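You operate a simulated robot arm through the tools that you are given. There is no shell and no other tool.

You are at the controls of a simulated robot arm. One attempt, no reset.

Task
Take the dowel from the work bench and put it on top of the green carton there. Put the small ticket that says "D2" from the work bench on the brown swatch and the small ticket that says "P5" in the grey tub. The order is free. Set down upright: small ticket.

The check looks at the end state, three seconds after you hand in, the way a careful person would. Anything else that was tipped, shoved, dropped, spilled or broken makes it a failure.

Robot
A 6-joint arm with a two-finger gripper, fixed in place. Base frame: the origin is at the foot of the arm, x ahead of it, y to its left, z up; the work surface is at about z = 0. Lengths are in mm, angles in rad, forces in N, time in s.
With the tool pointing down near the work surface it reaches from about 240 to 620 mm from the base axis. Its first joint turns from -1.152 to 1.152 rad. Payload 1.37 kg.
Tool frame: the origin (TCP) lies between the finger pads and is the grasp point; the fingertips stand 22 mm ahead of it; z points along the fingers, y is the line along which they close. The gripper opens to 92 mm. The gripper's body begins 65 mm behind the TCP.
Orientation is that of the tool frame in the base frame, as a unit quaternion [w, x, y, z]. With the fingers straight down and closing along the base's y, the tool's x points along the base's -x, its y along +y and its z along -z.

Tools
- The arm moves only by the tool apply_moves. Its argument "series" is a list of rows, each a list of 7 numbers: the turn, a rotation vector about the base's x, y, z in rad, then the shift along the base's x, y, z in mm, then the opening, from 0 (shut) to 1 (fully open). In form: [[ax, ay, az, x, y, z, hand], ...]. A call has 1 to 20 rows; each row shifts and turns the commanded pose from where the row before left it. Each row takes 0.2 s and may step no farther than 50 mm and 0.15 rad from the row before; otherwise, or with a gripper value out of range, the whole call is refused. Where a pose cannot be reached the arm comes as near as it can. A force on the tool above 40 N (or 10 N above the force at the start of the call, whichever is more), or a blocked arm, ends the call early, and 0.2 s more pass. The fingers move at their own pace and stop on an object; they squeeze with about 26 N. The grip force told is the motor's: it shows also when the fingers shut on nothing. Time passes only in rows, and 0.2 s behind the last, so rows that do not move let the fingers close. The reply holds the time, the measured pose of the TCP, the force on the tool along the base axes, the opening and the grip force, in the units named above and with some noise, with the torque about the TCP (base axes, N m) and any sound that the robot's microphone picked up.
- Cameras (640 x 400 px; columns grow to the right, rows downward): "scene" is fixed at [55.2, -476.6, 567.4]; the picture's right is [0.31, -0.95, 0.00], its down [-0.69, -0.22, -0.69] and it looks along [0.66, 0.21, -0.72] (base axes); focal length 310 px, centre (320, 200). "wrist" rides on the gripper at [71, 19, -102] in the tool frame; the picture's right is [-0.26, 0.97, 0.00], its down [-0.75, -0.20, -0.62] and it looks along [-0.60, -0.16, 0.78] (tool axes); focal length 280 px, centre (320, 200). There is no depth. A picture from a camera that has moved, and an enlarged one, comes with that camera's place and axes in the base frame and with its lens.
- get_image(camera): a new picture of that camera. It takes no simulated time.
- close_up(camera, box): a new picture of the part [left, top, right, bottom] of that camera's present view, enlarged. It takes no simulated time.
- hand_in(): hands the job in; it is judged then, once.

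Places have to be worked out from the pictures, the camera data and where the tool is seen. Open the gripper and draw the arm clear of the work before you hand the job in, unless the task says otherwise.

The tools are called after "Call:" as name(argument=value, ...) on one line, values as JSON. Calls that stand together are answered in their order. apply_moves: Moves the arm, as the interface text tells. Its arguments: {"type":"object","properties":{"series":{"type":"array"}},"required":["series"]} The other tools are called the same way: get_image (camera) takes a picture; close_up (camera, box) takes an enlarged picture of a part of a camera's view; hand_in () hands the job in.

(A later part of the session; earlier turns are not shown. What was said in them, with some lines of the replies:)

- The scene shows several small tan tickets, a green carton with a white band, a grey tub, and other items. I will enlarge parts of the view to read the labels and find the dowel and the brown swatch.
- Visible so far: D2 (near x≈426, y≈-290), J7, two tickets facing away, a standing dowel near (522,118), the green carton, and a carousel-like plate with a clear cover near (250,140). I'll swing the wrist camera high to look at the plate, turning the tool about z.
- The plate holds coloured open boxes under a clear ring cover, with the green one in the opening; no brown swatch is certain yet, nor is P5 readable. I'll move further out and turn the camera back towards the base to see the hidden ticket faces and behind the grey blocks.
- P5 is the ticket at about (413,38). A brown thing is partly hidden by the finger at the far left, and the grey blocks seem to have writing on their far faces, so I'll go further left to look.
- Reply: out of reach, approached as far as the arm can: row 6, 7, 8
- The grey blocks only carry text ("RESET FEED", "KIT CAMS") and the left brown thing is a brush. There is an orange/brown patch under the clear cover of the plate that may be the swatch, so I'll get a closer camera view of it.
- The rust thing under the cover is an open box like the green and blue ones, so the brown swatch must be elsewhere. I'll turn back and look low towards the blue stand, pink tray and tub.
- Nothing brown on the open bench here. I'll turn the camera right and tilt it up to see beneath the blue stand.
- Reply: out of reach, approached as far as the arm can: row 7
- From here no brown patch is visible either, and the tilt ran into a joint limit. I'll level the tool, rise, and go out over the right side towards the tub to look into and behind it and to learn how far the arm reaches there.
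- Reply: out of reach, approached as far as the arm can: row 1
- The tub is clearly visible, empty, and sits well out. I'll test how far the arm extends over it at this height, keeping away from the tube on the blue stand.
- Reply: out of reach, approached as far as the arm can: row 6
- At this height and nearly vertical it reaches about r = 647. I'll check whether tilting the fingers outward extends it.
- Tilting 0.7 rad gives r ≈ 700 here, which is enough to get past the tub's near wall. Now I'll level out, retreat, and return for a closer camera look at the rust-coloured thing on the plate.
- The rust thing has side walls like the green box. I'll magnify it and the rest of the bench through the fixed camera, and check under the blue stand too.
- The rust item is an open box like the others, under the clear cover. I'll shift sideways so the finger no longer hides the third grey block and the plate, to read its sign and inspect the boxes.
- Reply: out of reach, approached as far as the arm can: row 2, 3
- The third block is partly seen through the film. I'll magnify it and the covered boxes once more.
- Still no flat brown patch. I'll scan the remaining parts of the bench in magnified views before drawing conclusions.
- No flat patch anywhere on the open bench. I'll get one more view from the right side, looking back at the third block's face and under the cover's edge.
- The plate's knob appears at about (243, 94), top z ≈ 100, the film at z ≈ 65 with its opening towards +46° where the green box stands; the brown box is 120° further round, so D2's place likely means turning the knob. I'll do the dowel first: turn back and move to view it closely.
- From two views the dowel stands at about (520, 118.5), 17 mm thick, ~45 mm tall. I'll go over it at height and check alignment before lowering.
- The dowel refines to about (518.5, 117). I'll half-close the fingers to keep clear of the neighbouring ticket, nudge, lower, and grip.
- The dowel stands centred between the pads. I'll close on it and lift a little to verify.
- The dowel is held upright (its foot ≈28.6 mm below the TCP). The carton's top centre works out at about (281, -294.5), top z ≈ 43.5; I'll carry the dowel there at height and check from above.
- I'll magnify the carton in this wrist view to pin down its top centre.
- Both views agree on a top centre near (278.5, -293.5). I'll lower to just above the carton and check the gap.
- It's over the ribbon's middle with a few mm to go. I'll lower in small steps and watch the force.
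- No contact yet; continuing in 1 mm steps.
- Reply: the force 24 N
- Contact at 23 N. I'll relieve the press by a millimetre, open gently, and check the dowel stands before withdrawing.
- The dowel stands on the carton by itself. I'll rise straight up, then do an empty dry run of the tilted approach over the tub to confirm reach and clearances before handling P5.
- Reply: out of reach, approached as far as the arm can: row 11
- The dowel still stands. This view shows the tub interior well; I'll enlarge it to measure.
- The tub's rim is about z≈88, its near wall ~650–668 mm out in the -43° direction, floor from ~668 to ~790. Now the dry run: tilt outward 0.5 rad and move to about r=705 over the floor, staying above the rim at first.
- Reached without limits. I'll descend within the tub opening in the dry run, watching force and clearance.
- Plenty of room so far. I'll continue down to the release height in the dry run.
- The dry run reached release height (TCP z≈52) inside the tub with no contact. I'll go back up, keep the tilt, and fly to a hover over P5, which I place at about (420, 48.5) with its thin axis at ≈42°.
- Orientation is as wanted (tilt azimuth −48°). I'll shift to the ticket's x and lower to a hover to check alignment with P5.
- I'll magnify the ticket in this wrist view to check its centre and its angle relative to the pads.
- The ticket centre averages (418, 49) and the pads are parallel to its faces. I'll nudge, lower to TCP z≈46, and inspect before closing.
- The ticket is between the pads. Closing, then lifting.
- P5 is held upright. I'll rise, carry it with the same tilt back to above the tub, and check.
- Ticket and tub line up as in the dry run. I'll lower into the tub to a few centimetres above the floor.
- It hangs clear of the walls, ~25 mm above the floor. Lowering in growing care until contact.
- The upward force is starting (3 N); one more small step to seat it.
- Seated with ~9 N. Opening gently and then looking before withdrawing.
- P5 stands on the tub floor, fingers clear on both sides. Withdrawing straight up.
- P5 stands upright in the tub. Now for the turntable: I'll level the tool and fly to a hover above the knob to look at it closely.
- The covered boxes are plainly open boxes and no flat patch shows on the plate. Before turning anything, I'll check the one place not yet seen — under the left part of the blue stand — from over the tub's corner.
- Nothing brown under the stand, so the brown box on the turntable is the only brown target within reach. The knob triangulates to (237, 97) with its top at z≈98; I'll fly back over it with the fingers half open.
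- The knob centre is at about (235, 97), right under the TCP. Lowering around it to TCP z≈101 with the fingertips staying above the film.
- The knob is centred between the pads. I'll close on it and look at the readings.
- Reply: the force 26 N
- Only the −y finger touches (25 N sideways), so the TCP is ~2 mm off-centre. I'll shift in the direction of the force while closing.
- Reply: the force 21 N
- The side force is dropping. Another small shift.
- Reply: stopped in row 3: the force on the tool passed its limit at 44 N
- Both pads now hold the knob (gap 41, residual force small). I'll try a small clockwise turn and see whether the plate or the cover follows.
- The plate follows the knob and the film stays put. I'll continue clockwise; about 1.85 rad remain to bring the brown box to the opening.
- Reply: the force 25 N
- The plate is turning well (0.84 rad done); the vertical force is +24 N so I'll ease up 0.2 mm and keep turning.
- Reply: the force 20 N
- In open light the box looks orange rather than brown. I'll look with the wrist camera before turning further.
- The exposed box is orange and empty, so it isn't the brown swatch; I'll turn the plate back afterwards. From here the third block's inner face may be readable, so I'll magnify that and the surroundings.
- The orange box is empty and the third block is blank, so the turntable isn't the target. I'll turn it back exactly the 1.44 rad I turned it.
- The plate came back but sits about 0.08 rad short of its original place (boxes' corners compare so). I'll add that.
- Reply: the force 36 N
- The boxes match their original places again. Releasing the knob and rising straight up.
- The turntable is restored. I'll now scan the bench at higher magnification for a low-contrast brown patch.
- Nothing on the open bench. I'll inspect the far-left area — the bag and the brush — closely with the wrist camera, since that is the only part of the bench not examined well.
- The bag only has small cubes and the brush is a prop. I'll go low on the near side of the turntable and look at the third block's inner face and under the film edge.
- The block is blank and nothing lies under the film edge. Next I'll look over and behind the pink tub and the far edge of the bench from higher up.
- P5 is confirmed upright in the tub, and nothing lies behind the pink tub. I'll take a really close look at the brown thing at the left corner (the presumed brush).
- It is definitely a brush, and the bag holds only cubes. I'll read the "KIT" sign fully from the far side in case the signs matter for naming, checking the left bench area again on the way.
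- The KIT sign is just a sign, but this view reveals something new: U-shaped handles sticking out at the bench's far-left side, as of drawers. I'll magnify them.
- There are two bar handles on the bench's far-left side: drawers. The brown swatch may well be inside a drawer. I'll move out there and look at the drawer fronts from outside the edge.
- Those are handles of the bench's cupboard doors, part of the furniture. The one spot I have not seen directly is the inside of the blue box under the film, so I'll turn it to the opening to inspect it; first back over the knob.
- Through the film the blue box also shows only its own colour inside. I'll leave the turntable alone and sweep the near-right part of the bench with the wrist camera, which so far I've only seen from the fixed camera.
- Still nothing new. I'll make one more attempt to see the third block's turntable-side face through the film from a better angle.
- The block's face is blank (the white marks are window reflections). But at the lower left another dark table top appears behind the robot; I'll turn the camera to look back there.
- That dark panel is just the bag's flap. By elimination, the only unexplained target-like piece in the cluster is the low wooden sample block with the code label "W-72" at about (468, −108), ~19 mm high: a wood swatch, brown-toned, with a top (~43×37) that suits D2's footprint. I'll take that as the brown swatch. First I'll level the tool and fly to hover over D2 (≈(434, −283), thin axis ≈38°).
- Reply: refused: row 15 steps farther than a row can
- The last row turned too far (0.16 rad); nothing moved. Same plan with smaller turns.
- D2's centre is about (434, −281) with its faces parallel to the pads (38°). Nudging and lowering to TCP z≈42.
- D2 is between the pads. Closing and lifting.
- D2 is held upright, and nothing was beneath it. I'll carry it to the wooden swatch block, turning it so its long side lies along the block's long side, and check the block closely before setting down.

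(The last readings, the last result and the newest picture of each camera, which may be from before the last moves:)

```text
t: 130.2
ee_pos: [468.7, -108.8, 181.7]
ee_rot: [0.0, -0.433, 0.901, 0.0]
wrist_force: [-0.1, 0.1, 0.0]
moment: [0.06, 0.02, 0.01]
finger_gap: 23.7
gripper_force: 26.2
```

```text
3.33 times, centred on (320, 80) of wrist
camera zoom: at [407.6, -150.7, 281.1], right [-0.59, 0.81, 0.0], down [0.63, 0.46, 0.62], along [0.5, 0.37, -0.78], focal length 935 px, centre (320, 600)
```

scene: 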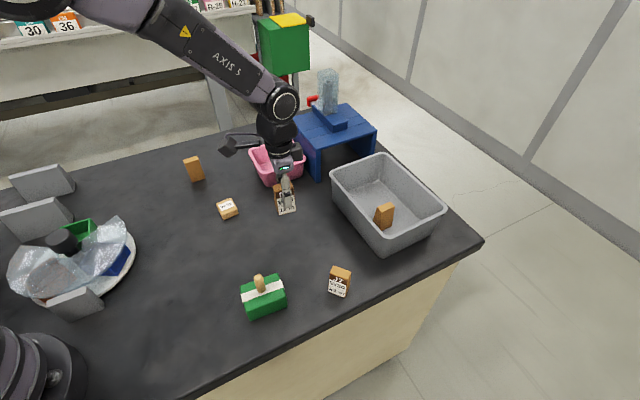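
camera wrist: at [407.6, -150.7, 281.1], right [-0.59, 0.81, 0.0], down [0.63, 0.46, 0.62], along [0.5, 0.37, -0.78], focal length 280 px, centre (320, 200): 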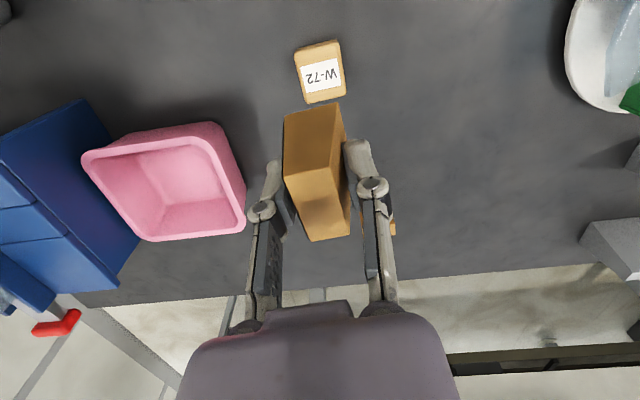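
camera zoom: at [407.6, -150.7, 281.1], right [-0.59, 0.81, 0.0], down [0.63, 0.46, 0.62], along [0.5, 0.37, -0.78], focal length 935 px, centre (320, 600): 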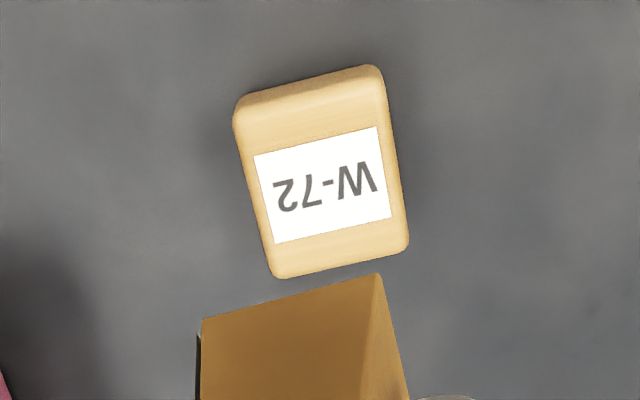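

The block is confirmed as a low wooden sample with a code label, centre about (465.5, −107.7), axes at ≈49°/−41°; D2's long side matches within 2°. I'll lower to a little above it and check.

Call:
apply_moves(series=[[0, 0, -0.03, -3, 1, -40, 0], [0, 0, 0, 0, 0, -40, 0], [0, 0, 0, 0, 0, -22, 0], [0, 0, 0, 0, 0, 0, 0]])

Call:
get_image(camera="wrist")

Call:
close_up(camera="scene", box=[195, 170, 265, 230])

```text
t: 131.2
ee_pos: [467.4, -106.7, 77.3]
ee_rot: [0.0, -0.42, 0.908, 0.0]
wrist_force: [0.2, 0.0, 0.0]
moment: [0.01, 0.03, -0.01]
finger_gap: 23.9
gripper_force: 26.0
```

```text
taken
camera wrist: at [405.1, -148.2, 179.6], right [-0.56, 0.83, 0.0], down [0.64, 0.44, 0.62], along [0.52, 0.35, -0.78], focal length 280 px, centre (320, 200)
```

wrist: 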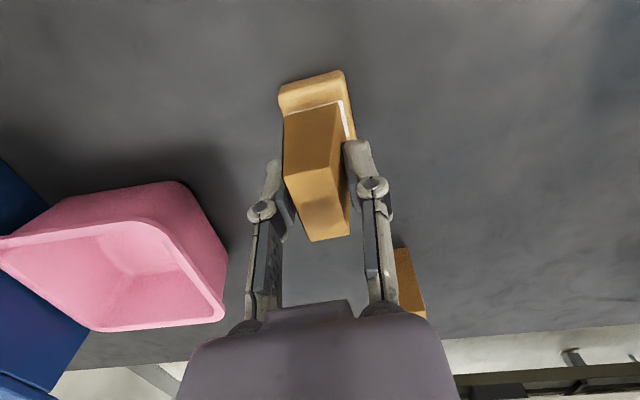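

```text
6.67 times, centred on (230, 200) of scene
camera zoom: at [55.2, -476.6, 567.4], right [0.31, -0.95, 0.0], down [-0.69, -0.22, -0.69], along [0.66, 0.21, -0.72], focal length 2063 px, centre (920, 200)
```

zoom: 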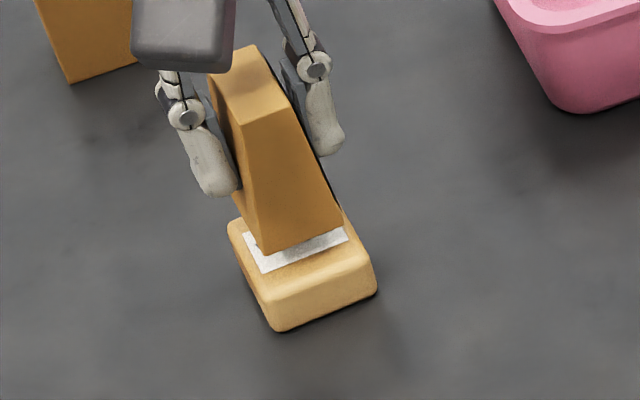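

The tickets are wedge-shaped with a wider foot; comparing ticket and block in the fixed view, D2 should move ≈3 mm towards −41°. I'll correct, lower further and look again.

Call:
apply_moves(series=[[0, 0, 0, 2.3, -2, -6, 0], [0, 0, 0, 0, 0, -4, 0], [0, 0, 0, 0, 0, 0, 0]])

Call:
close_up(camera="scene", box=[205, 180, 255, 225])

Call:
get_image(camera="wrist")

```text
t: 132.1
ee_pos: [468.8, -108.0, 69.1]
ee_rot: [-0.001, -0.419, 0.908, 0.0]
wrist_force: [0.3, -0.7, 0.2]
moment: [-0.02, -0.01, -0.04]
finger_gap: 23.8
gripper_force: 25.5
```

```text
8.89 times, centred on (230, 202) of scene
camera zoom: at [55.2, -476.6, 567.4], right [0.31, -0.95, 0.0], down [-0.69, -0.22, -0.69], along [0.66, 0.21, -0.72], focal length 2751 px, centre (1120, 178)
```

zoom: 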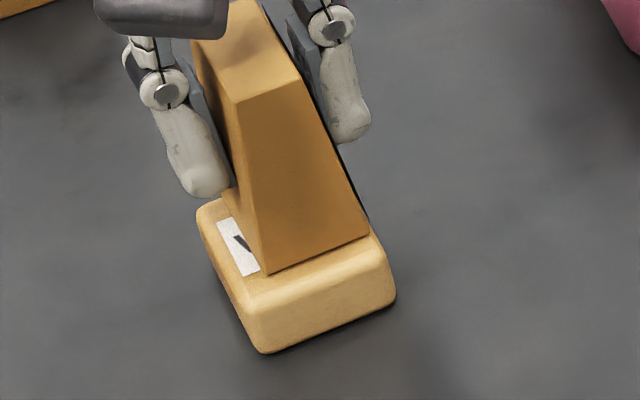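

```text
taken
camera wrist: at [407.2, -150.0, 169.4], right [-0.56, 0.83, 0.0], down [0.64, 0.44, 0.62], along [0.52, 0.35, -0.78], focal length 280 px, centre (320, 200)
```

wrist: 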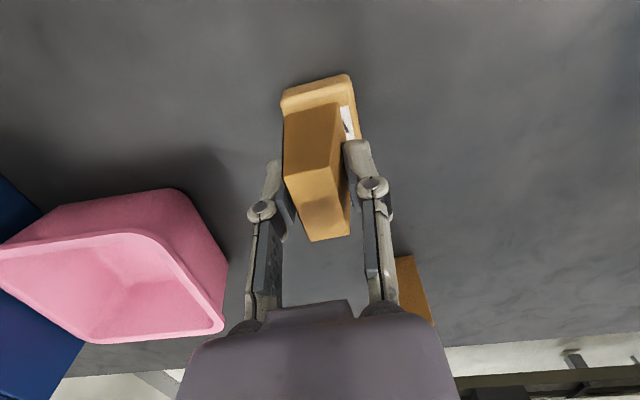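

D2's foot now sits centred over the block with small margins all round, about 6 mm above. Lowering to contact in small steps.

Call:
apply_moves(series=[[0, 0, 0, 0, 0, -2.5, 0], [0, 0, 0, 0, 0, 0, 0]])

Call:
apply_moves(series=[[0, 0, 0, 0, 0, -1.5, 0], [0, 0, 0, 0, 0, 0, 0]])

Call:
apply_moves(series=[[0, 0, 0, 0, 0, -1, 0], [0, 0, 0, 0, 0, 0, 0]])

```text
t: 132.7
ee_pos: [467.3, -108.9, 65.8]
ee_rot: [0.001, -0.42, 0.908, -0.001]
wrist_force: [-2.2, 0.3, 17.8]
moment: [0.06, 0.14, 0.01]
finger_gap: 24.2
gripper_force: 25.9
```

```text
t: 133.2
ee_pos: [470.5, -109.4, 65.2]
ee_rot: [0.002, -0.42, 0.908, -0.002]
wrist_force: [-1.4, 2.0, 36.1]
moment: [0.01, 0.06, -0.02]
finger_gap: 23.9
gripper_force: 26.1
```

```text
t: 133.8
ee_pos: [467.7, -109.8, 64.9]
ee_rot: [0.002, -0.42, 0.908, -0.003]
wrist_force: [3.3, -1.3, 34.6]
moment: [-0.11, -0.05, -0.05]
finger_gap: 24.1
gripper_force: 26.2
```

Contact came earlier than expected (block ≈22 mm high); I'm pressing ~35 N, so I'll relieve it, then check before opening.

Call:
apply_moves(series=[[0, 0, 0, 0, 0, 1, 0], [0, 0, 0, 0, 0, 0, 0]])

Call:
close_up(camera="scene", box=[205, 180, 255, 225])

```text
t: 134.4
ee_pos: [467.9, -108.6, 64.7]
ee_rot: [0.002, -0.42, 0.908, -0.001]
wrist_force: [5.2, -0.5, 27.4]
moment: [0.02, -0.26, 0.0]
finger_gap: 24.1
gripper_force: 25.9
```

```text
8.89 times, centred on (230, 202) of scene
camera zoom: at [55.0, -476.5, 567.4], right [0.31, -0.95, 0.0], down [-0.69, -0.22, -0.69], along [0.66, 0.21, -0.72], focal length 2751 px, centre (1120, 178)
```

zoom: 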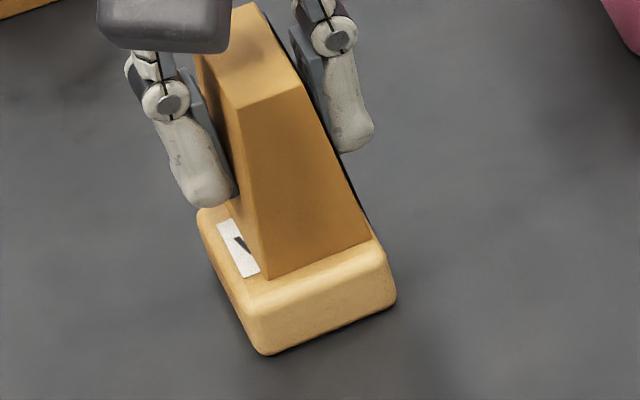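

D2 stands on the block, well within its top. Relieving the remaining press and opening slowly.

Call:
apply_moves(series=[[0, 0, 0, 0, 0, 1, 0], [0, 0, 0, 0, 0, 0, 0], [0, 0, 0, 0, 0, 0, 0.3], [0, 0, 0, 0, 0, 0, 0.35], [0, 0, 0, 0, 0, 0, 0.42], [0, 0, 0, 0, 0, 0, 0.5], [0, 0, 0, 0, 0, 0, 0.5]])

Call:
close_up(camera="scene", box=[205, 175, 255, 220])

Call:
get_image(camera="wrist")

```text
t: 136.1
ee_pos: [466.6, -109.3, 64.5]
ee_rot: [0.0, -0.419, 0.908, 0.0]
wrist_force: [1.3, -0.1, 0.0]
moment: [0.02, 0.0, -0.02]
finger_gap: 46.2
gripper_force: 0.0
```

```text
8.89 times, centred on (230, 198) of scene
camera zoom: at [55.2, -476.6, 567.4], right [0.31, -0.95, 0.0], down [-0.69, -0.22, -0.69], along [0.66, 0.21, -0.72], focal length 2751 px, centre (1120, 222)
```

zoom: 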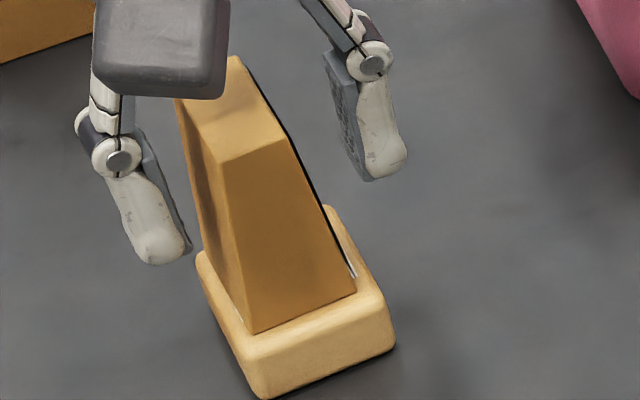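

```text
taken
camera wrist: at [405.6, -149.6, 166.2], right [-0.56, 0.83, 0.0], down [0.64, 0.44, 0.62], along [0.52, 0.35, -0.78], focal length 280 px, centre (320, 200)
```

wrist: 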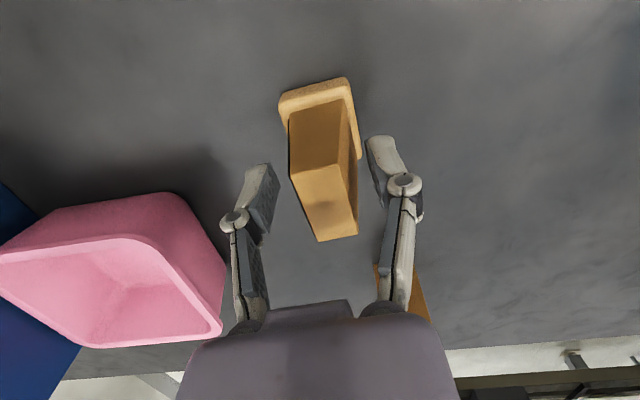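

D2 stands freely on the block. I'll withdraw straight up and then look back at it (and at the fourth ticket's label) from the other side.

Call:
apply_moves(series=[[0, 0, 0, 0, 0, 12, 0.5], [0, 0, 0, 0, 0, 25, 0.5], [0, 0, 0, 0, 0, 40, 0.5], [0, 0, 0, 0, 0, 45, 0.5], [0, 0, 0, 0, 0, 30, 0.5], [0, 0, -0.146, 5, 13, 0, 0.7], [0, 0, -0.146, 5, 13, 0, 0.7], [0, 0, -0.146, 5, 13, 0, 0.7], [0, 0, -0.146, 5, 13, 0, 0.7], [0, 0, -0.146, 5, 13, 0, 0.7], [0, 0, -0.146, 5, 13, 0, 0.7], [0, 0, -0.146, 5, 13, 0, 0.7], [0, 0, -0.146, 5, 13, 0, 0.7], [0, 0, -0.146, 5, 13, 0, 0.7], [0, 0, -0.146, 5, 13, 0, 0.7], [0, 0, -0.146, 5, 13, 0, 0.7], [0, 0, -0.146, 5, 13, 0, 0.7], [0, 0, -0.146, 5, 13, 0, 0.7], [0, 0, -0.146, 5, 13, 0, 0.7], [0, 0, -0.146, 4, 13, 0, 0.7]])

Call:
get_image(camera="wrist")

Call:
get_image(camera="scene")

```text
t: 140.2
ee_pos: [541.0, 86.1, 216.6]
ee_rot: [-0.001, 0.617, 0.787, -0.001]
wrist_force: [-0.3, 0.2, 0.7]
moment: [-0.04, 0.01, 0.01]
finger_gap: 64.3
gripper_force: 0.1
```

```text
taken
camera wrist: at [542.1, 159.0, 317.9], right [1.0, -0.02, 0.0], down [-0.02, -0.78, 0.62], along [-0.01, -0.62, -0.78], focal length 280 px, centre (320, 200)
```

wrist: 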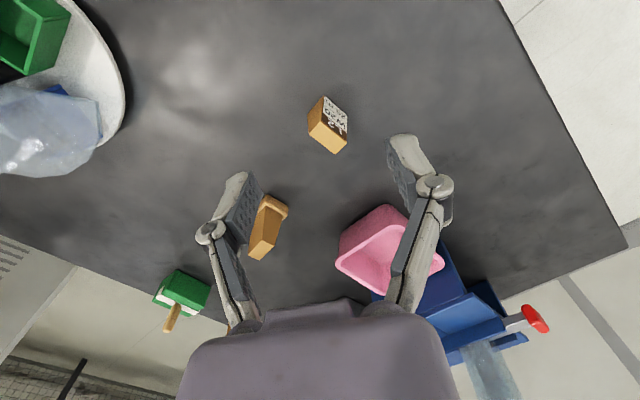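

```text
taken
```

scene: 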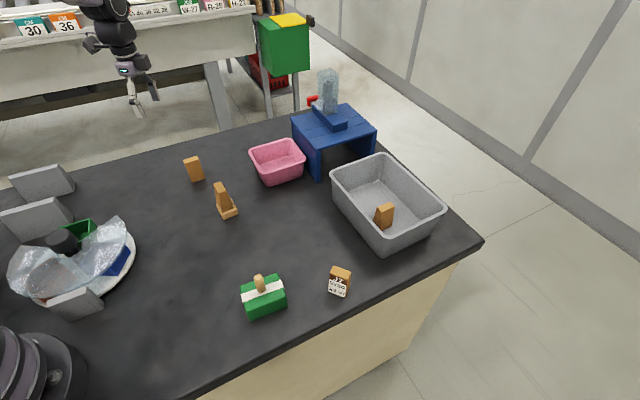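

D2, P5 and the dowel all stand. I'll magnify the fourth ticket and the rest of this so-far-unseen view for any brown patch.

Call:
close_up(camera="wrist", box=[290, 80, 370, 170])

Call:
close_up(camera="wrist", box=[380, 150, 640, 340])

Call:
close_up(camera="scene", box=[195, 165, 265, 230])

```text
4.44 times, centred on (330, 125) of wrist
camera zoom: at [542.1, 159.0, 317.9], right [1.0, -0.02, 0.0], down [-0.02, -0.78, 0.62], along [-0.01, -0.62, -0.78], focal length 1246 px, centre (276, 533)
```

zoom: 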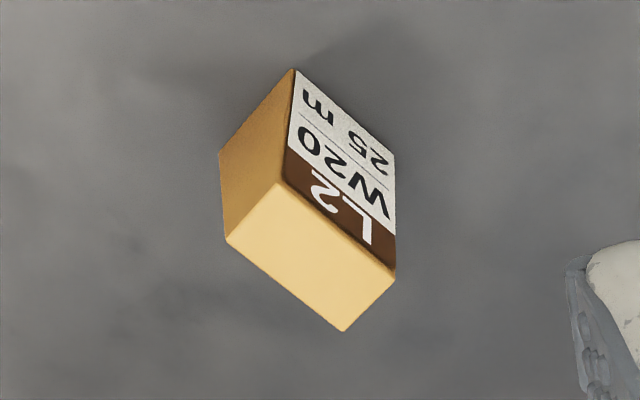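

```text
2.11 times, centred on (510, 245) of wrist
camera zoom: at [542.1, 159.0, 317.9], right [1.0, -0.02, 0.0], down [-0.02, -0.78, 0.62], along [-0.01, -0.62, -0.78], focal length 590 px, centre (-80, 105)
```

zoom: 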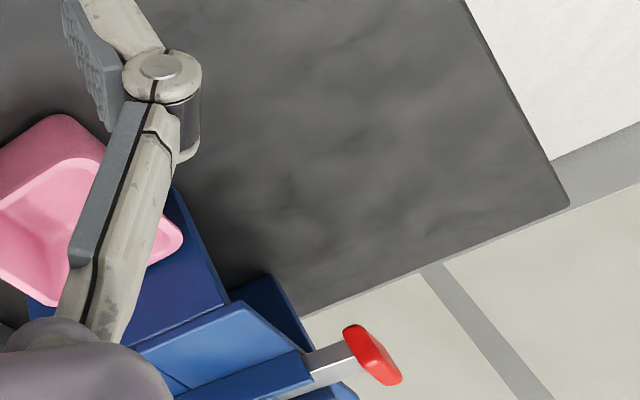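

```text
6.15 times, centred on (230, 198) of scene
camera zoom: at [55.2, -476.6, 567.4], right [0.31, -0.95, 0.0], down [-0.69, -0.22, -0.69], along [0.66, 0.21, -0.72], focal length 1904 px, centre (874, 215)
```

zoom: 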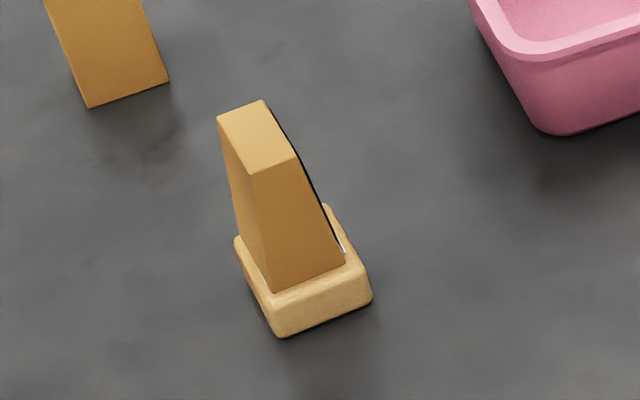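

The fourth ticket is L2, a distractor. The only reachable surface I have never seen directly is the inside of the blue box, so to be thorough I'll bring it to the opening, look, and restore it if empty. Flying to the knob.

Call:
apply_moves(series=[[0, 0, 0.14, -23.5, 0.7, 0, 0.7], [0, 0, 0.14, -23.5, 0.7, 0, 0.7], [0, 0, 0.14, -23.5, 0.7, 0, 0.7], [0, 0, 0.14, -23.5, 0.7, 0, 0.7], [0, 0, 0.14, -23.5, 0.7, 0, 0.7], [0, 0, 0.14, -23.5, 0.7, 0, 0.7], [0, 0, 0.14, -23.5, 0.7, 0, 0.7], [0, 0, 0.14, -23.5, 0.7, 0, 0.7], [0, 0, 0.14, -23.5, 0.7, 0, 0.7], [0, 0, 0.14, -23.5, 0.7, 0, 0.7], [0, 0, 0.14, -23.5, 0.7, 0, 0.7], [0, 0, 0.14, -23.5, 0.7, 0, 0.7], [0, 0, 0.14, -23, 0.7, 0, 0.7], [0, 0, 0, 0, 0, -40, 0.7], [0, 0, 0, 0, 0, -30, 0.7], [0, 0, 0, 0, 0, 0, 0.7]])

Call:
get_image(camera="wrist")

```text
t: 143.7
ee_pos: [237.1, 98.1, 144.1]
ee_rot: [0.0, -0.245, 0.97, 0.001]
wrist_force: [-0.2, -0.2, 0.0]
moment: [0.01, -0.03, 0.0]
finger_gap: 64.2
gripper_force: 0.1
```

```text
taken
camera wrist: at [164.3, 81.1, 246.4], right [-0.23, 0.97, 0.0], down [0.76, 0.18, 0.62], along [0.61, 0.14, -0.78], focal length 280 px, centre (320, 200)
```

wrist: 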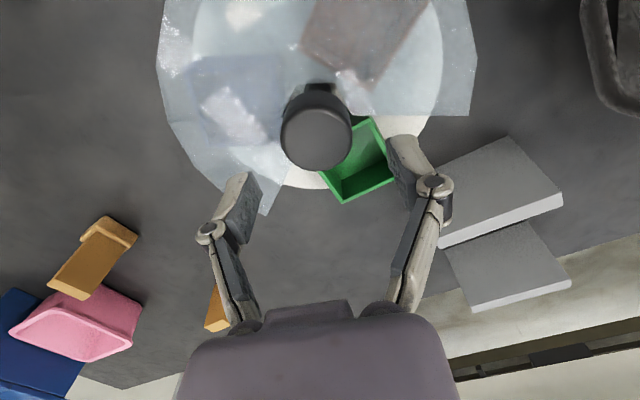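

Aligning to the earlier grip centre (236, 95.3), lowering to z≈101 and closing gently.

Call:
apply_moves(series=[[0, 0, 0, 0, -2.3, -20, 0.7], [0, 0, 0, 0, 0, -15, 0.7], [0, 0, 0, 0, 0, -8, 0.7], [0, 0, 0, 0, 0, 0, 0.7], [0, 0, 0, 0, 0, 0, 0.5], [0, 0, 0, 0, 0, 0, 0.4], [0, 0, 0, 0, 0, 0, 0.35], [0, 0, 0, 0, 0, 0, 0.35]])

```text
t: 145.4
ee_pos: [235.9, 93.7, 102.9]
ee_rot: [-0.001, -0.244, 0.97, 0.0]
wrist_force: [-6.7, 16.1, 0.7]
moment: [0.34, 0.02, -0.01]
finger_gap: 43.5
gripper_force: 8.6
```

Slightly too far the other way; shifting ~1 mm along the force and closing.

Call:
apply_moves(series=[[0, 0, 0, -0.4, 0.7, 0, 0.35], [0, 0, 0, 0, 0, 0, 0.3], [0, 0, 0, 0, 0, 0, 0.3]])

```text
t: 146.2
ee_pos: [235.3, 95.1, 103.2]
ee_rot: [-0.001, -0.245, 0.969, 0.0]
wrist_force: [-9.4, 22.6, 8.7]
moment: [0.41, 0.27, 0.02]
finger_gap: 41.4
gripper_force: 28.1
```

Call:
apply_moves(series=[[0, 0, 0, -0.3, 0.6, 0, 0.3], [0, 0, 0, 0, 0, 0, 0]])

```text
t: 146.8
ee_pos: [235.4, 94.0, 102.9]
ee_rot: [0.0, -0.244, 0.97, 0.0]
wrist_force: [-1.3, -0.4, -1.1]
moment: [0.31, -0.37, -0.03]
finger_gap: 41.2
gripper_force: 28.2
```

The knob is gripped with almost no side load. Turning counter-clockwise in steps of 0.1 rad to bring the blue box round.

Call:
apply_moves(series=[[0, 0, 0.1, 0, 0, 0, 0], [0, 0, 0.1, 0, 0, 0, 0], [0, 0, 0.1, 0, 0, 0, 0], [0, 0, 0.1, 0, 0, 0, 0], [0, 0, 0.1, 0, 0, 0, 0], [0, 0, 0.1, 0, 0, 0, 0], [0, 0, 0.1, 0, 0, 0, 0], [0, 0, 0, 0, 0, 0, 0]])

Call:
close_up(camera="scene", box=[10, 180, 130, 310])

```text
t: 148.7
ee_pos: [235.7, 95.3, 103.3]
ee_rot: [0.002, -0.563, 0.826, -0.001]
wrist_force: [22.1, -20.8, 4.7]
moment: [-0.43, -0.35, -0.34]
finger_gap: 41.5
gripper_force: 27.9
```

```text
3.08 times, centred on (70, 245) of scene
camera zoom: at [55.2, -476.6, 567.4], right [0.31, -0.95, 0.0], down [-0.69, -0.22, -0.69], along [0.66, 0.21, -0.72], focal length 952 px, centre (1089, 62)
```

zoom: 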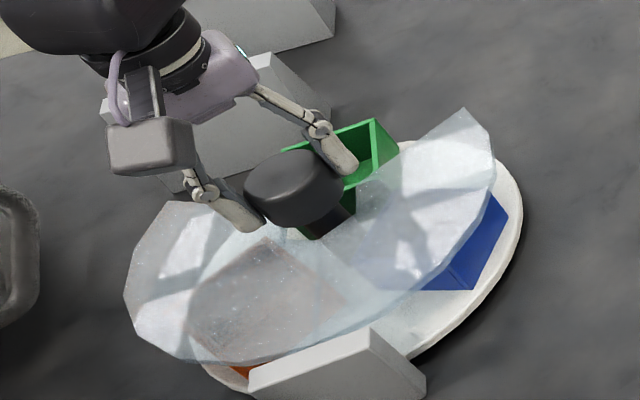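

The plate stops after ~0.06 rad in that direction (the pads slipped): an end stop. The blue box can only come round clockwise, 240°; I'll open, turn the hand to the far side of its range, and re-grip.

Call:
apply_moves(series=[[0, 0, 0, 0, 0, 0, 0.5], [0, 0, 0, 0, 0, 0, 0.6], [0, 0, 0, 0, 0, 0, 0.7], [0, 0, 0.145, 0, 0, 0, 0.7], [0, 0, 0.145, 0, 0, 0, 0.7], [0, 0, 0.145, 0, 0, 0, 0.7], [0, 0, 0.145, 0, 0, 0, 0.7], [0, 0, 0.145, 0, 0, 0, 0.7], [0, 0, 0.145, 0, 0, 0, 0.7], [0, 0, 0.145, 0, 0, 0, 0.7], [0, 0, 0.145, 0, 0, 0, 0.7], [0, 0, 0.145, 0, 0, 0, 0.7], [0, 0, 0.145, 0, 0, 0, 0.7], [0, 0, 0, 0, 0, 0, 0.5], [0, 0, 0, 0, 0, 0, 0.4], [0, 0, 0, 0, 0, 0, 0.35], [0, 0, 0, 0, 0, 0, 0.35]])

```text
t: 152.2
ee_pos: [237.5, 95.8, 102.9]
ee_rot: [-0.002, 0.969, -0.246, 0.002]
wrist_force: [6.7, 21.2, 5.9]
moment: [0.37, -0.16, 0.07]
finger_gap: 41.2
gripper_force: 28.2
```

Re-gripped; easing the side load, then turning clockwise.

Call:
apply_moves(series=[[0, 0, 0, 0.3, 0.6, 0, 0.2], [0, 0, 0, 0, 0, 0, 0], [0, 0, -0.1, 0, 0, 0, 0], [0, 0, -0.1, 0, 0, 0, 0], [0, 0, -0.1, 0, 0, 0, 0], [0, 0, -0.1, 0, 0, 0, 0], [0, 0, -0.1, 0, 0, 0, 0], [0, 0, -0.1, 0, 0, 0, 0], [0, 0, -0.1, 0, 0, 0, 0], [0, 0, -0.1, 0, 0, 0, 0], [0, 0, -0.1, 0, 0, 0, 0], [0, 0, -0.1, 0, 0, 0, 0]])

Call:
close_up(camera="scene", box=[10, 180, 130, 310])

```text
t: 154.8
ee_pos: [236.3, 95.5, 103.5]
ee_rot: [-0.001, 0.733, -0.681, 0.0]
wrist_force: [15.5, 6.2, -15.1]
moment: [0.17, -0.36, 0.05]
finger_gap: 41.3
gripper_force: 27.9
```

```text
3.08 times, centred on (70, 245) of scene
camera zoom: at [55.2, -476.5, 567.4], right [0.31, -0.95, 0.0], down [-0.69, -0.22, -0.69], along [0.66, 0.21, -0.72], focal length 952 px, centre (1089, 62)
```

zoom: 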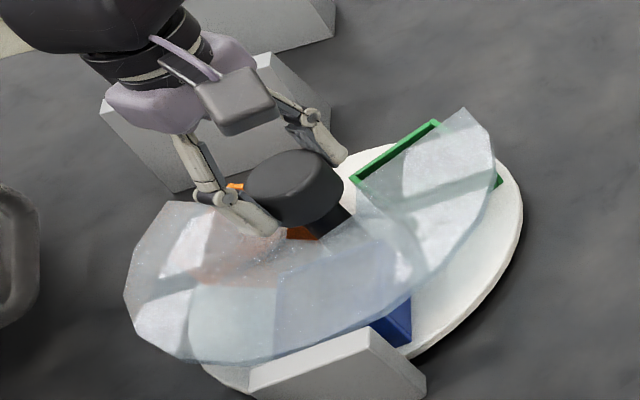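

Turning works. Continuing clockwise.

Call:
apply_moves(series=[[0, 0, -0.1, 0, 0, 0, 0], [0, 0, -0.1, 0, 0, 0, 0], [0, 0, -0.1, 0, 0, 0, 0], [0, 0, -0.1, 0, 0, 0, 0], [0, 0, -0.1, 0, 0, 0, 0], [0, 0, -0.1, 0, 0, 0, 0], [0, 0, -0.1, 0, 0, 0, 0], [0, 0, -0.1, 0, 0, 0, 0], [0, 0, -0.1, 0, 0, 0, 0], [0, 0, -0.1, 0, 0, 0, 0], [0, 0, 0, 0, 0, 0, 0]])

Call:
close_up(camera="scene", box=[10, 180, 130, 310])

Call:
get_image(camera="wrist")

```text
t: 157.2
ee_pos: [237.3, 95.6, 103.4]
ee_rot: [0.002, -0.314, 0.949, -0.001]
wrist_force: [25.2, -19.9, 7.9]
moment: [-0.46, -0.63, -0.01]
finger_gap: 41.4
gripper_force: 27.7
```

```text
3.08 times, centred on (70, 245) of scene
camera zoom: at [55.1, -476.6, 567.4], right [0.31, -0.95, 0.0], down [-0.69, -0.22, -0.69], along [0.66, 0.21, -0.72], focal length 952 px, centre (1089, 62)
```

zoom: 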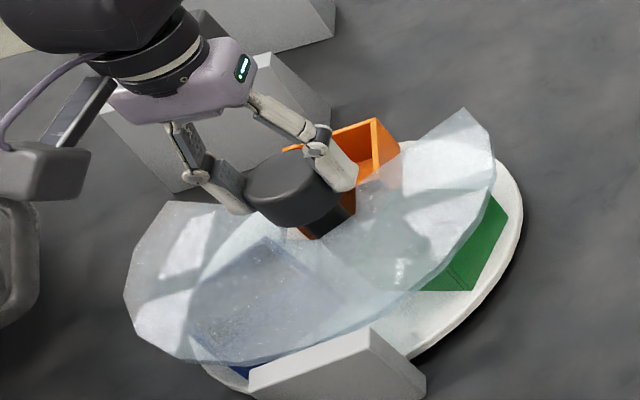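

```text
taken
camera wrist: at [167.2, 68.6, 205.1], right [-0.37, 0.93, 0.0], down [0.72, 0.29, 0.63], along [0.58, 0.23, -0.78], focal length 280 px, centre (320, 200)
```

wrist: 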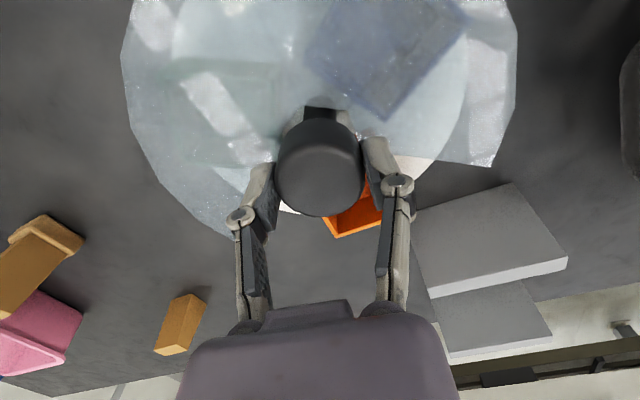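

The orange box is at the opening (clearly orange and empty); continuing another 120° for the blue box, with a small centring shift.

Call:
apply_moves(series=[[0, 0, 0, 0.5, -0.4, 0, 0], [0, 0, -0.1, 0, 0, 0, 0], [0, 0, -0.1, 0, 0, 0, 0], [0, 0, -0.1, 0, 0, 0, 0], [0, 0, -0.1, 0, 0, 0, 0], [0, 0, -0.1, 0, 0, 0, 0], [0, 0, -0.1, 0, 0, 0, 0], [0, 0, -0.1, 0, 0, 0, 0], [0, 0, -0.1, 0, 0, 0, 0], [0, 0, -0.1, 0, 0, 0, 0], [0, 0, -0.1, 0, 0, 0, 0], [0, 0, 0, 0, 0, 0, 0]])

Call:
close_up(camera="scene", box=[10, 180, 130, 310])

Call:
get_image(camera="wrist")

```text
t: 159.2
ee_pos: [236.3, 95.9, 103.0]
ee_rot: [0.001, 0.041, 0.999, 0.001]
wrist_force: [-1.1, 4.9, 2.5]
moment: [0.16, 0.22, 0.01]
finger_gap: 41.5
gripper_force: 28.0
stopped in row 9: the force on the tool passed its limit at 45 N (the readings are from after the stop); the commanded pose is now the measured one
```

```text
3.08 times, centred on (70, 245) of scene
camera zoom: at [55.1, -476.6, 567.4], right [0.31, -0.95, 0.0], down [-0.69, -0.22, -0.69], along [0.66, 0.21, -0.72], focal length 952 px, centre (1089, 62)
```

zoom: 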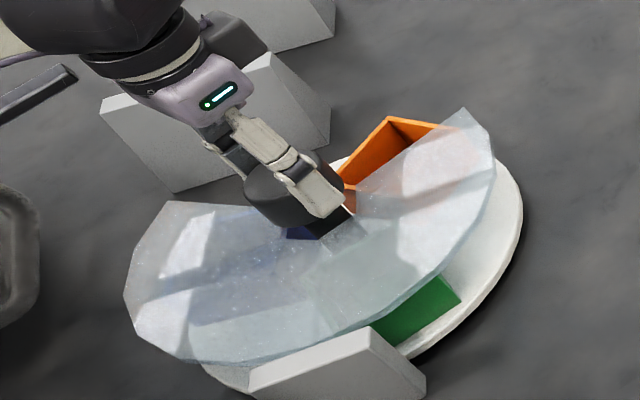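

```text
taken
camera wrist: at [166.2, 120.4, 205.0], right [0.34, 0.94, 0.0], down [0.73, -0.27, 0.63], along [0.59, -0.21, -0.78], focal length 280 px, centre (320, 200)
```

wrist: 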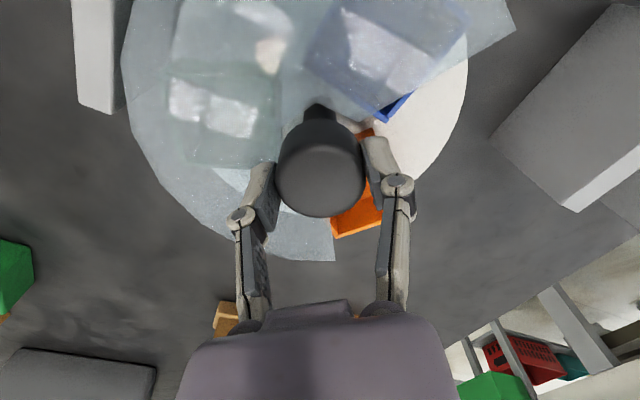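

A side-load stop only; the pose has re-centred and forces are low. Continuing.

Call:
apply_moves(series=[[0, 0, -0.1, 0, 0, 0, 0], [0, 0, -0.1, 0, 0, 0, 0], [0, 0, -0.1, 0, 0, 0, 0], [0, 0, -0.1, 0, 0, 0, 0], [0, 0, -0.1, 0, 0, 0, 0], [0, 0, -0.1, 0, 0, 0, 0], [0, 0, -0.1, 0, 0, 0, 0], [0, 0, 0, 0, 0, 0, 0]])

Call:
get_image(camera="wrist")

Call:
close_up(camera="scene", box=[10, 180, 130, 310])

```text
t: 161.0
ee_pos: [236.3, 95.8, 104.3]
ee_rot: [0.002, 0.383, 0.924, 0.0]
wrist_force: [-9.7, 20.4, 5.5]
moment: [0.39, 0.09, 0.03]
finger_gap: 41.3
gripper_force: 28.1
```

```text
taken
camera wrist: at [199.1, 159.4, 205.0], right [0.87, 0.5, 0.0], down [0.39, -0.68, 0.63], along [0.31, -0.54, -0.78], focal length 280 px, centre (320, 200)
```

wrist: 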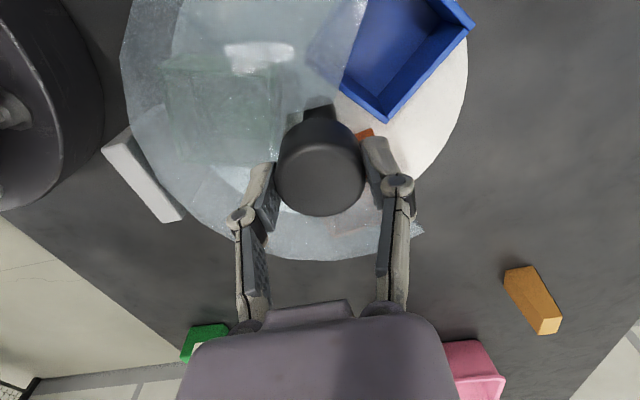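

```text
3.08 times, centred on (70, 245) of scene
camera zoom: at [55.2, -476.6, 567.4], right [0.31, -0.95, 0.0], down [-0.69, -0.22, -0.69], along [0.66, 0.21, -0.72], focal length 952 px, centre (1089, 62)
```

zoom: 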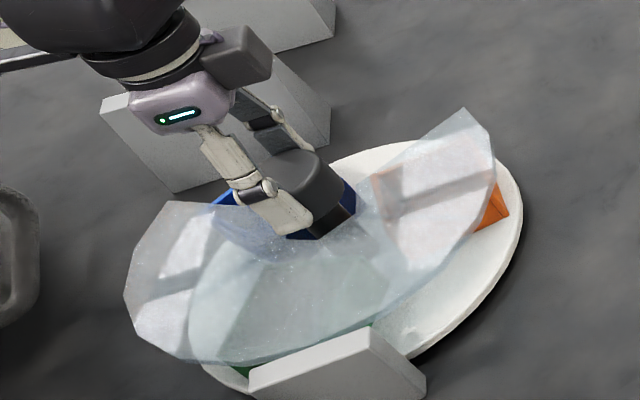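

Call:
close_up(camera="wrist", box=[300, 0, 490, 130])

```text
3.08 times, centred on (395, 65) of wrist
camera zoom: at [199.1, 159.4, 205.0], right [0.87, 0.5, 0.0], down [0.39, -0.68, 0.63], along [0.31, -0.54, -0.78], focal length 863 px, centre (89, 615)
```

zoom: 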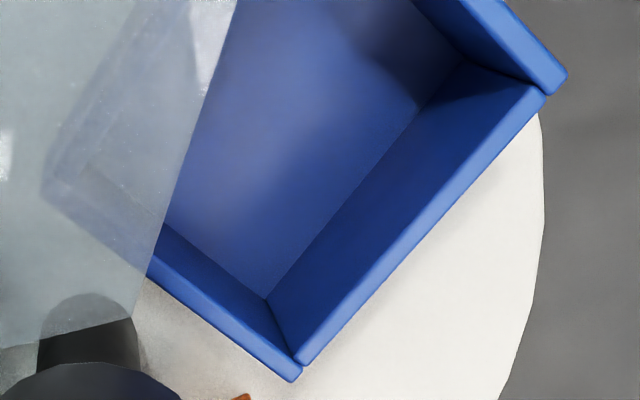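

The blue box is empty too. Restoring the turntable: turning back counter-clockwise.

Call:
apply_moves(series=[[0, 0, 0, -0.2, 0.5, 0, 0], [0, 0, 0.1, 0, 0, 0, 0], [0, 0, 0.1, 0, 0, 0, 0], [0, 0, 0.1, 0, 0, 0, 0], [0, 0, 0.1, 0, 0, 0, 0], [0, 0, 0.1, 0, 0, 0, 0], [0, 0, 0.1, 0, 0, 0, 0], [0, 0, 0.1, 0, 0, 0, 0], [0, 0, 0.1, 0, 0, 0, 0], [0, 0, 0.1, 0, 0, 0, 0], [0, 0, 0.1, 0, 0, 0, 0], [0, 0, 0.1, 0, 0, 0, 0], [0, 0, 0, 0, 0, 0, 0]])

```text
t: 163.3
ee_pos: [235.8, 94.8, 104.4]
ee_rot: [0.001, -0.092, 0.996, 0.001]
wrist_force: [2.7, -7.3, 2.4]
moment: [-0.23, -0.05, -0.01]
finger_gap: 40.9
gripper_force: 28.1
stopped in row 11: the force on the tool passed its limit at 42 N (the readings are from after the stop); the commanded pose is now the measured one
```

Call:
apply_moves(series=[[0, 0, 0.1, 0, 0, 0, 0], [0, 0, 0.1, 0, 0, 0, 0], [0, 0, 0.1, 0, 0, 0, 0], [0, 0, 0.1, 0, 0, 0, 0], [0, 0, 0.1, 0, 0, 0, 0], [0, 0, 0.1, 0, 0, 0, 0], [0, 0, 0.1, 0, 0, 0, 0], [0, 0, 0.1, 0, 0, 0, 0], [0, 0, 0, 0, 0, 0, 0]])

Call:
close_up(camera="scene", box=[10, 180, 130, 310])

```text
t: 164.4
ee_pos: [235.2, 94.6, 103.4]
ee_rot: [0.0, -0.279, 0.96, 0.0]
wrist_force: [1.6, -4.7, 0.2]
moment: [-0.27, 0.09, 0.0]
finger_gap: 40.7
gripper_force: 28.4
stopped in row 5: the force on the tool passed its limit at 43 N (the readings are from after the stop); the commanded pose is now the measured one
```

```text
3.08 times, centred on (70, 245) of scene
camera zoom: at [55.2, -476.5, 567.4], right [0.31, -0.95, 0.0], down [-0.69, -0.22, -0.69], along [0.66, 0.21, -0.72], focal length 952 px, centre (1089, 62)
```

zoom: 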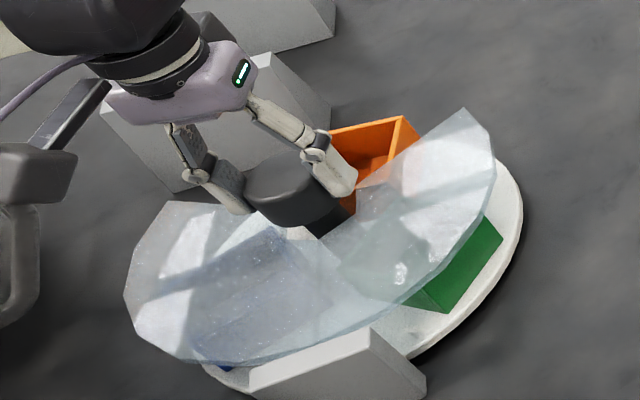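

Continuing back; about 2.26 rad remain.

Call:
apply_moves(series=[[0, 0, 0.1, 0.5, 0.4, 0, 0], [0, 0, 0.1, 0, 0, 0, 0], [0, 0, 0.1, 0, 0, 0, 0], [0, 0, 0.1, 0, 0, 0, 0], [0, 0, 0.1, 0, 0, 0, 0], [0, 0, 0.1, 0, 0, 0, 0], [0, 0, 0.1, 0, 0, 0, 0], [0, 0, 0.1, 0, 0, 0, 0], [0, 0, 0.1, 0, 0, 0, 0], [0, 0, 0.1, 0, 0, 0, 0], [0, 0, 0, 0, 0, 0, 0]])

Call:
close_up(camera="scene", box=[10, 180, 130, 310])

```text
t: 166.8
ee_pos: [236.9, 96.0, 103.1]
ee_rot: [0.0, -0.706, 0.708, -0.001]
wrist_force: [19.2, -17.6, 11.4]
moment: [-0.46, -0.34, 0.01]
finger_gap: 41.3
gripper_force: 28.1
```

```text
3.08 times, centred on (70, 245) of scene
camera zoom: at [55.1, -476.6, 567.4], right [0.31, -0.95, 0.0], down [-0.69, -0.22, -0.69], along [0.66, 0.21, -0.72], focal length 952 px, centre (1089, 62)
```

zoom: 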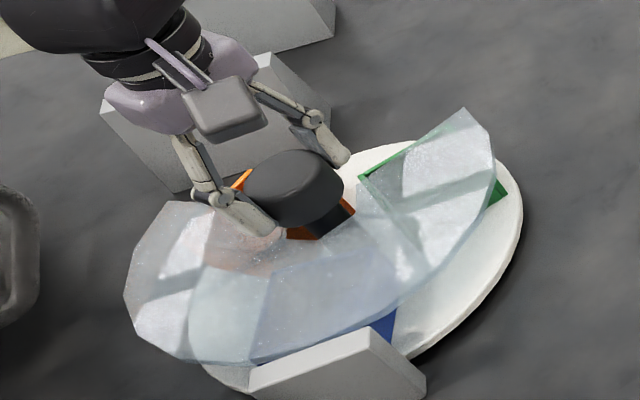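

Call:
apply_moves(series=[[0, 0, 0.1, 0.4, -0.3, 0, 0], [0, 0, 0.1, 0, 0, 0, 0], [0, 0, 0.1, 0, 0, 0, 0], [0, 0, 0.1, 0, 0, 0, 0], [0, 0, 0.1, 0, 0, 0, 0], [0, 0, 0.1, 0, 0, 0, 0], [0, 0, 0.1, 0, 0, 0, 0], [0, 0, 0.1, 0, 0, 0, 0], [0, 0, 0.1, 0, 0, 0, 0], [0, 0, 0, 0, 0, 0, 0]])

Call:
close_up(camera="scene", box=[10, 180, 130, 310])

```text
t: 169.0
ee_pos: [237.4, 95.3, 103.9]
ee_rot: [-0.001, 0.944, -0.329, 0.001]
wrist_force: [10.3, 23.4, -24.4]
moment: [0.19, 0.07, 0.01]
finger_gap: 41.4
gripper_force: 28.0
```

```text
3.08 times, centred on (70, 245) of scene
camera zoom: at [55.2, -476.5, 567.4], right [0.31, -0.95, 0.0], down [-0.69, -0.22, -0.69], along [0.66, 0.21, -0.72], focal length 952 px, centre (1089, 62)
```

zoom: 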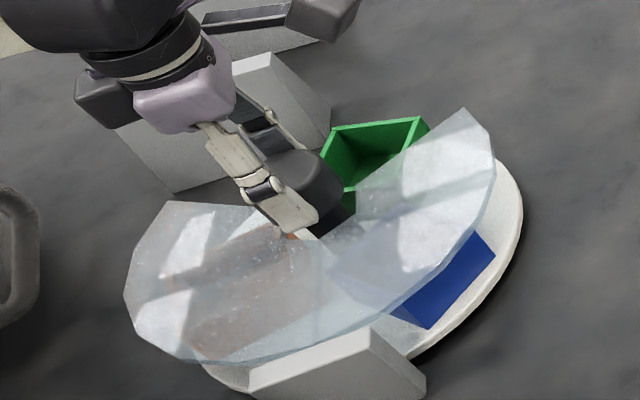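

About 0.28 rad left to the original position.

Call:
apply_moves(series=[[0, 0, 0.09, 0.2, 0.3, 0.3, 0], [0, 0, 0.09, 0, 0, 0, 0], [0, 0, 0.09, 0, 0, 0, 0], [0, 0, 0, 0, 0, 0, 0]])

Call:
close_up(camera="scene", box=[10, 180, 130, 310])

```text
t: 170.0
ee_pos: [237.6, 95.8, 105.2]
ee_rot: [-0.001, 0.98, -0.201, 0.002]
wrist_force: [11.0, 22.3, -21.6]
moment: [0.36, 0.15, 0.04]
finger_gap: 41.2
gripper_force: 28.1
```

```text
3.08 times, centred on (70, 245) of scene
camera zoom: at [55.2, -476.6, 567.4], right [0.31, -0.95, 0.0], down [-0.69, -0.22, -0.69], along [0.66, 0.21, -0.72], focal length 952 px, centre (1089, 62)
```

zoom: 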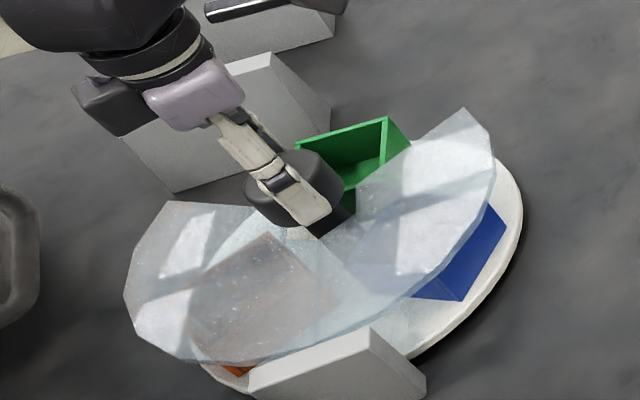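

Nearly there: a last +0.04 rad.

Call:
apply_moves(series=[[0, 0, 0.04, 0, 0, 0, 0], [0, 0, 0, 0, 0, 0, 0]])

Call:
close_up(camera="scene", box=[10, 180, 130, 310])

```text
t: 170.6
ee_pos: [237.0, 94.9, 104.5]
ee_rot: [-0.001, 0.983, -0.182, 0.002]
wrist_force: [10.9, 16.5, -3.5]
moment: [0.3, -0.15, -0.02]
finger_gap: 41.1
gripper_force: 28.6
```

```text
3.08 times, centred on (70, 245) of scene
camera zoom: at [55.2, -476.6, 567.4], right [0.31, -0.95, 0.0], down [-0.69, -0.22, -0.69], along [0.66, 0.21, -0.72], focal length 952 px, centre (1089, 62)
```

zoom: 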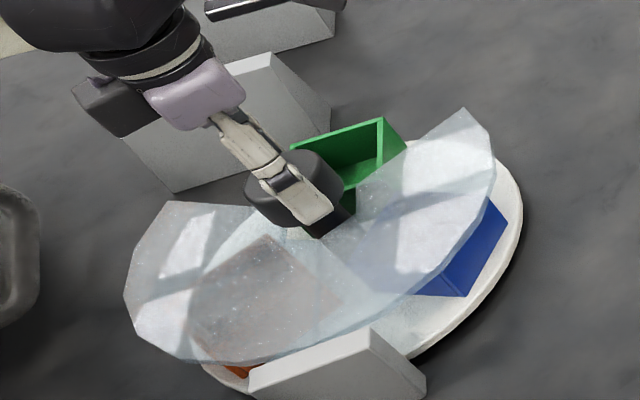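

The boxes match the original placement. Releasing, rising and moving the arm clear to a safe parking place.

Call:
apply_moves(series=[[0, 0, 0, 0, 0, 0, 0.5], [0, 0, 0, 0, 0, 0, 0.6], [0, 0, 0, 0, 0, 0, 0.7], [0, 0, 0, 0, 0, 0, 0.7], [0, 0, 0, 0, 0, 20, 0.7], [0, 0, 0, 0, 0, 40, 0.7], [0, 0, 0, 0, 0, 45, 0.8], [0, 0, -0.14, 10, 0, 40, 0.9], [0, 0, -0.14, 15, 0, 20, 1], [0, 0, -0.14, 15, 0, 10, 1], [0, 0, -0.14, 15, 0, 10, 1], [0, 0, -0.14, 15, 0, 0, 1], [0, 0, -0.14, 15, 0, 0, 1], [0, 0, -0.14, 15, 0, 0, 1]])

Call:
get_image(camera="scene")

Call:
get_image(camera="wrist")

Call:
close_up(camera="scene", box=[190, 150, 450, 330])

Call:
close_up(camera="scene", box=[10, 180, 130, 310])

```text
t: 173.6
ee_pos: [336.0, 93.8, 289.5]
ee_rot: [0.001, 0.781, -0.624, 0.0]
wrist_force: [0.7, 0.2, -0.5]
moment: [0.02, 0.03, 0.0]
finger_gap: 92.0
gripper_force: 0.0
```

```text
taken
```

scene: 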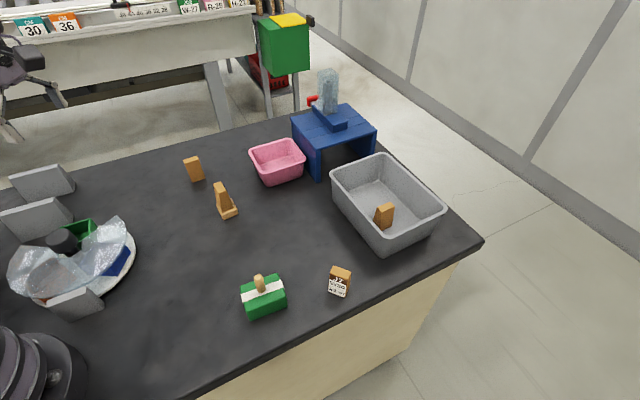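

```text
taken
camera wrist: at [332.9, 21.0, 391.3], right [-1.0, 0.04, 0.0], down [0.03, 0.78, 0.62], along [0.02, 0.62, -0.78], focal length 280 px, centre (320, 200)
```

wrist: 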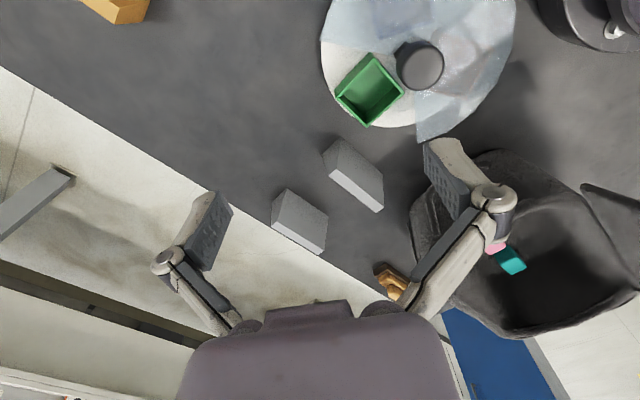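

```text
2.22 times, centred on (320, 240) of scene
camera zoom: at [55.2, -476.6, 567.4], right [0.31, -0.95, 0.0], down [-0.69, -0.22, -0.69], along [0.66, 0.21, -0.72], focal length 688 px, centre (320, 111)
```

zoom: 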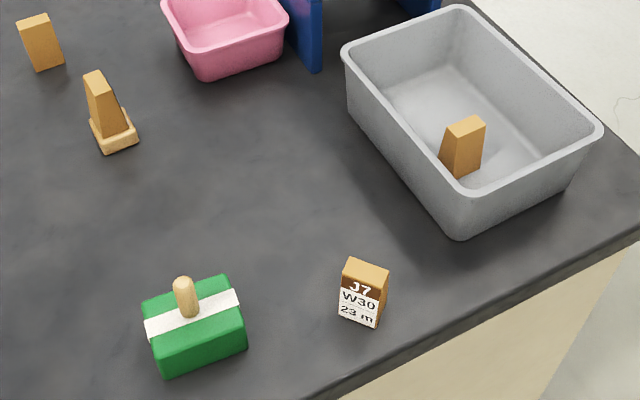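

```text
3.08 times, centred on (70, 245) of scene
camera zoom: at [55.2, -476.6, 567.4], right [0.31, -0.95, 0.0], down [-0.69, -0.22, -0.69], along [0.66, 0.21, -0.72], focal length 952 px, centre (1089, 62)
```

zoom: 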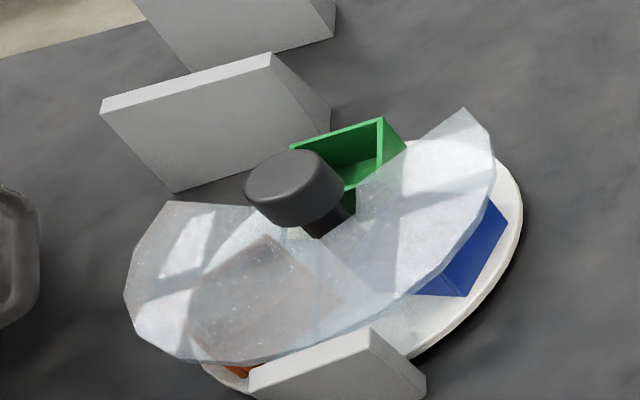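

The final pictures show the dowel standing on the green carton, P5 upright in the grey tub and D2 upright on the W-72 block. The turntable is back in place, the gripper is open and the arm is clear. I found no flat brown swatch anywhere I could see, so putting D2 on W-72 is my best guess, not a confirmed match. Handing in now.

Call:
hand_in()

```text
The job is handed in.
```

I handed the job in, but only two of the three placements are certain. D2's target, the "brown swatch", is a guess.

- **Dowel:** it stands upright on the middle of the green carton.
- **P5:** it stands upright on the floor of the grey tub. The tub lies beyond the arm's straight-down reach, so I placed it with the tool tilted outward.
- **D2:** it stands upright on the low wooden block labelled "W-72". I searched the bench with both cameras and found no flat brown patch. W-72 was the only sample-like piece within reach, but its wood is more tan than brown. If the swatch is something else, D2 is in the wrong place.

While searching I also moved something the task did not mention. I turned the turntable twice to look into the orange and blue boxes, and both were empty. I turned it back until the boxes matched the first pictures, so any difference should be very small. I did not move anything else on the bench.
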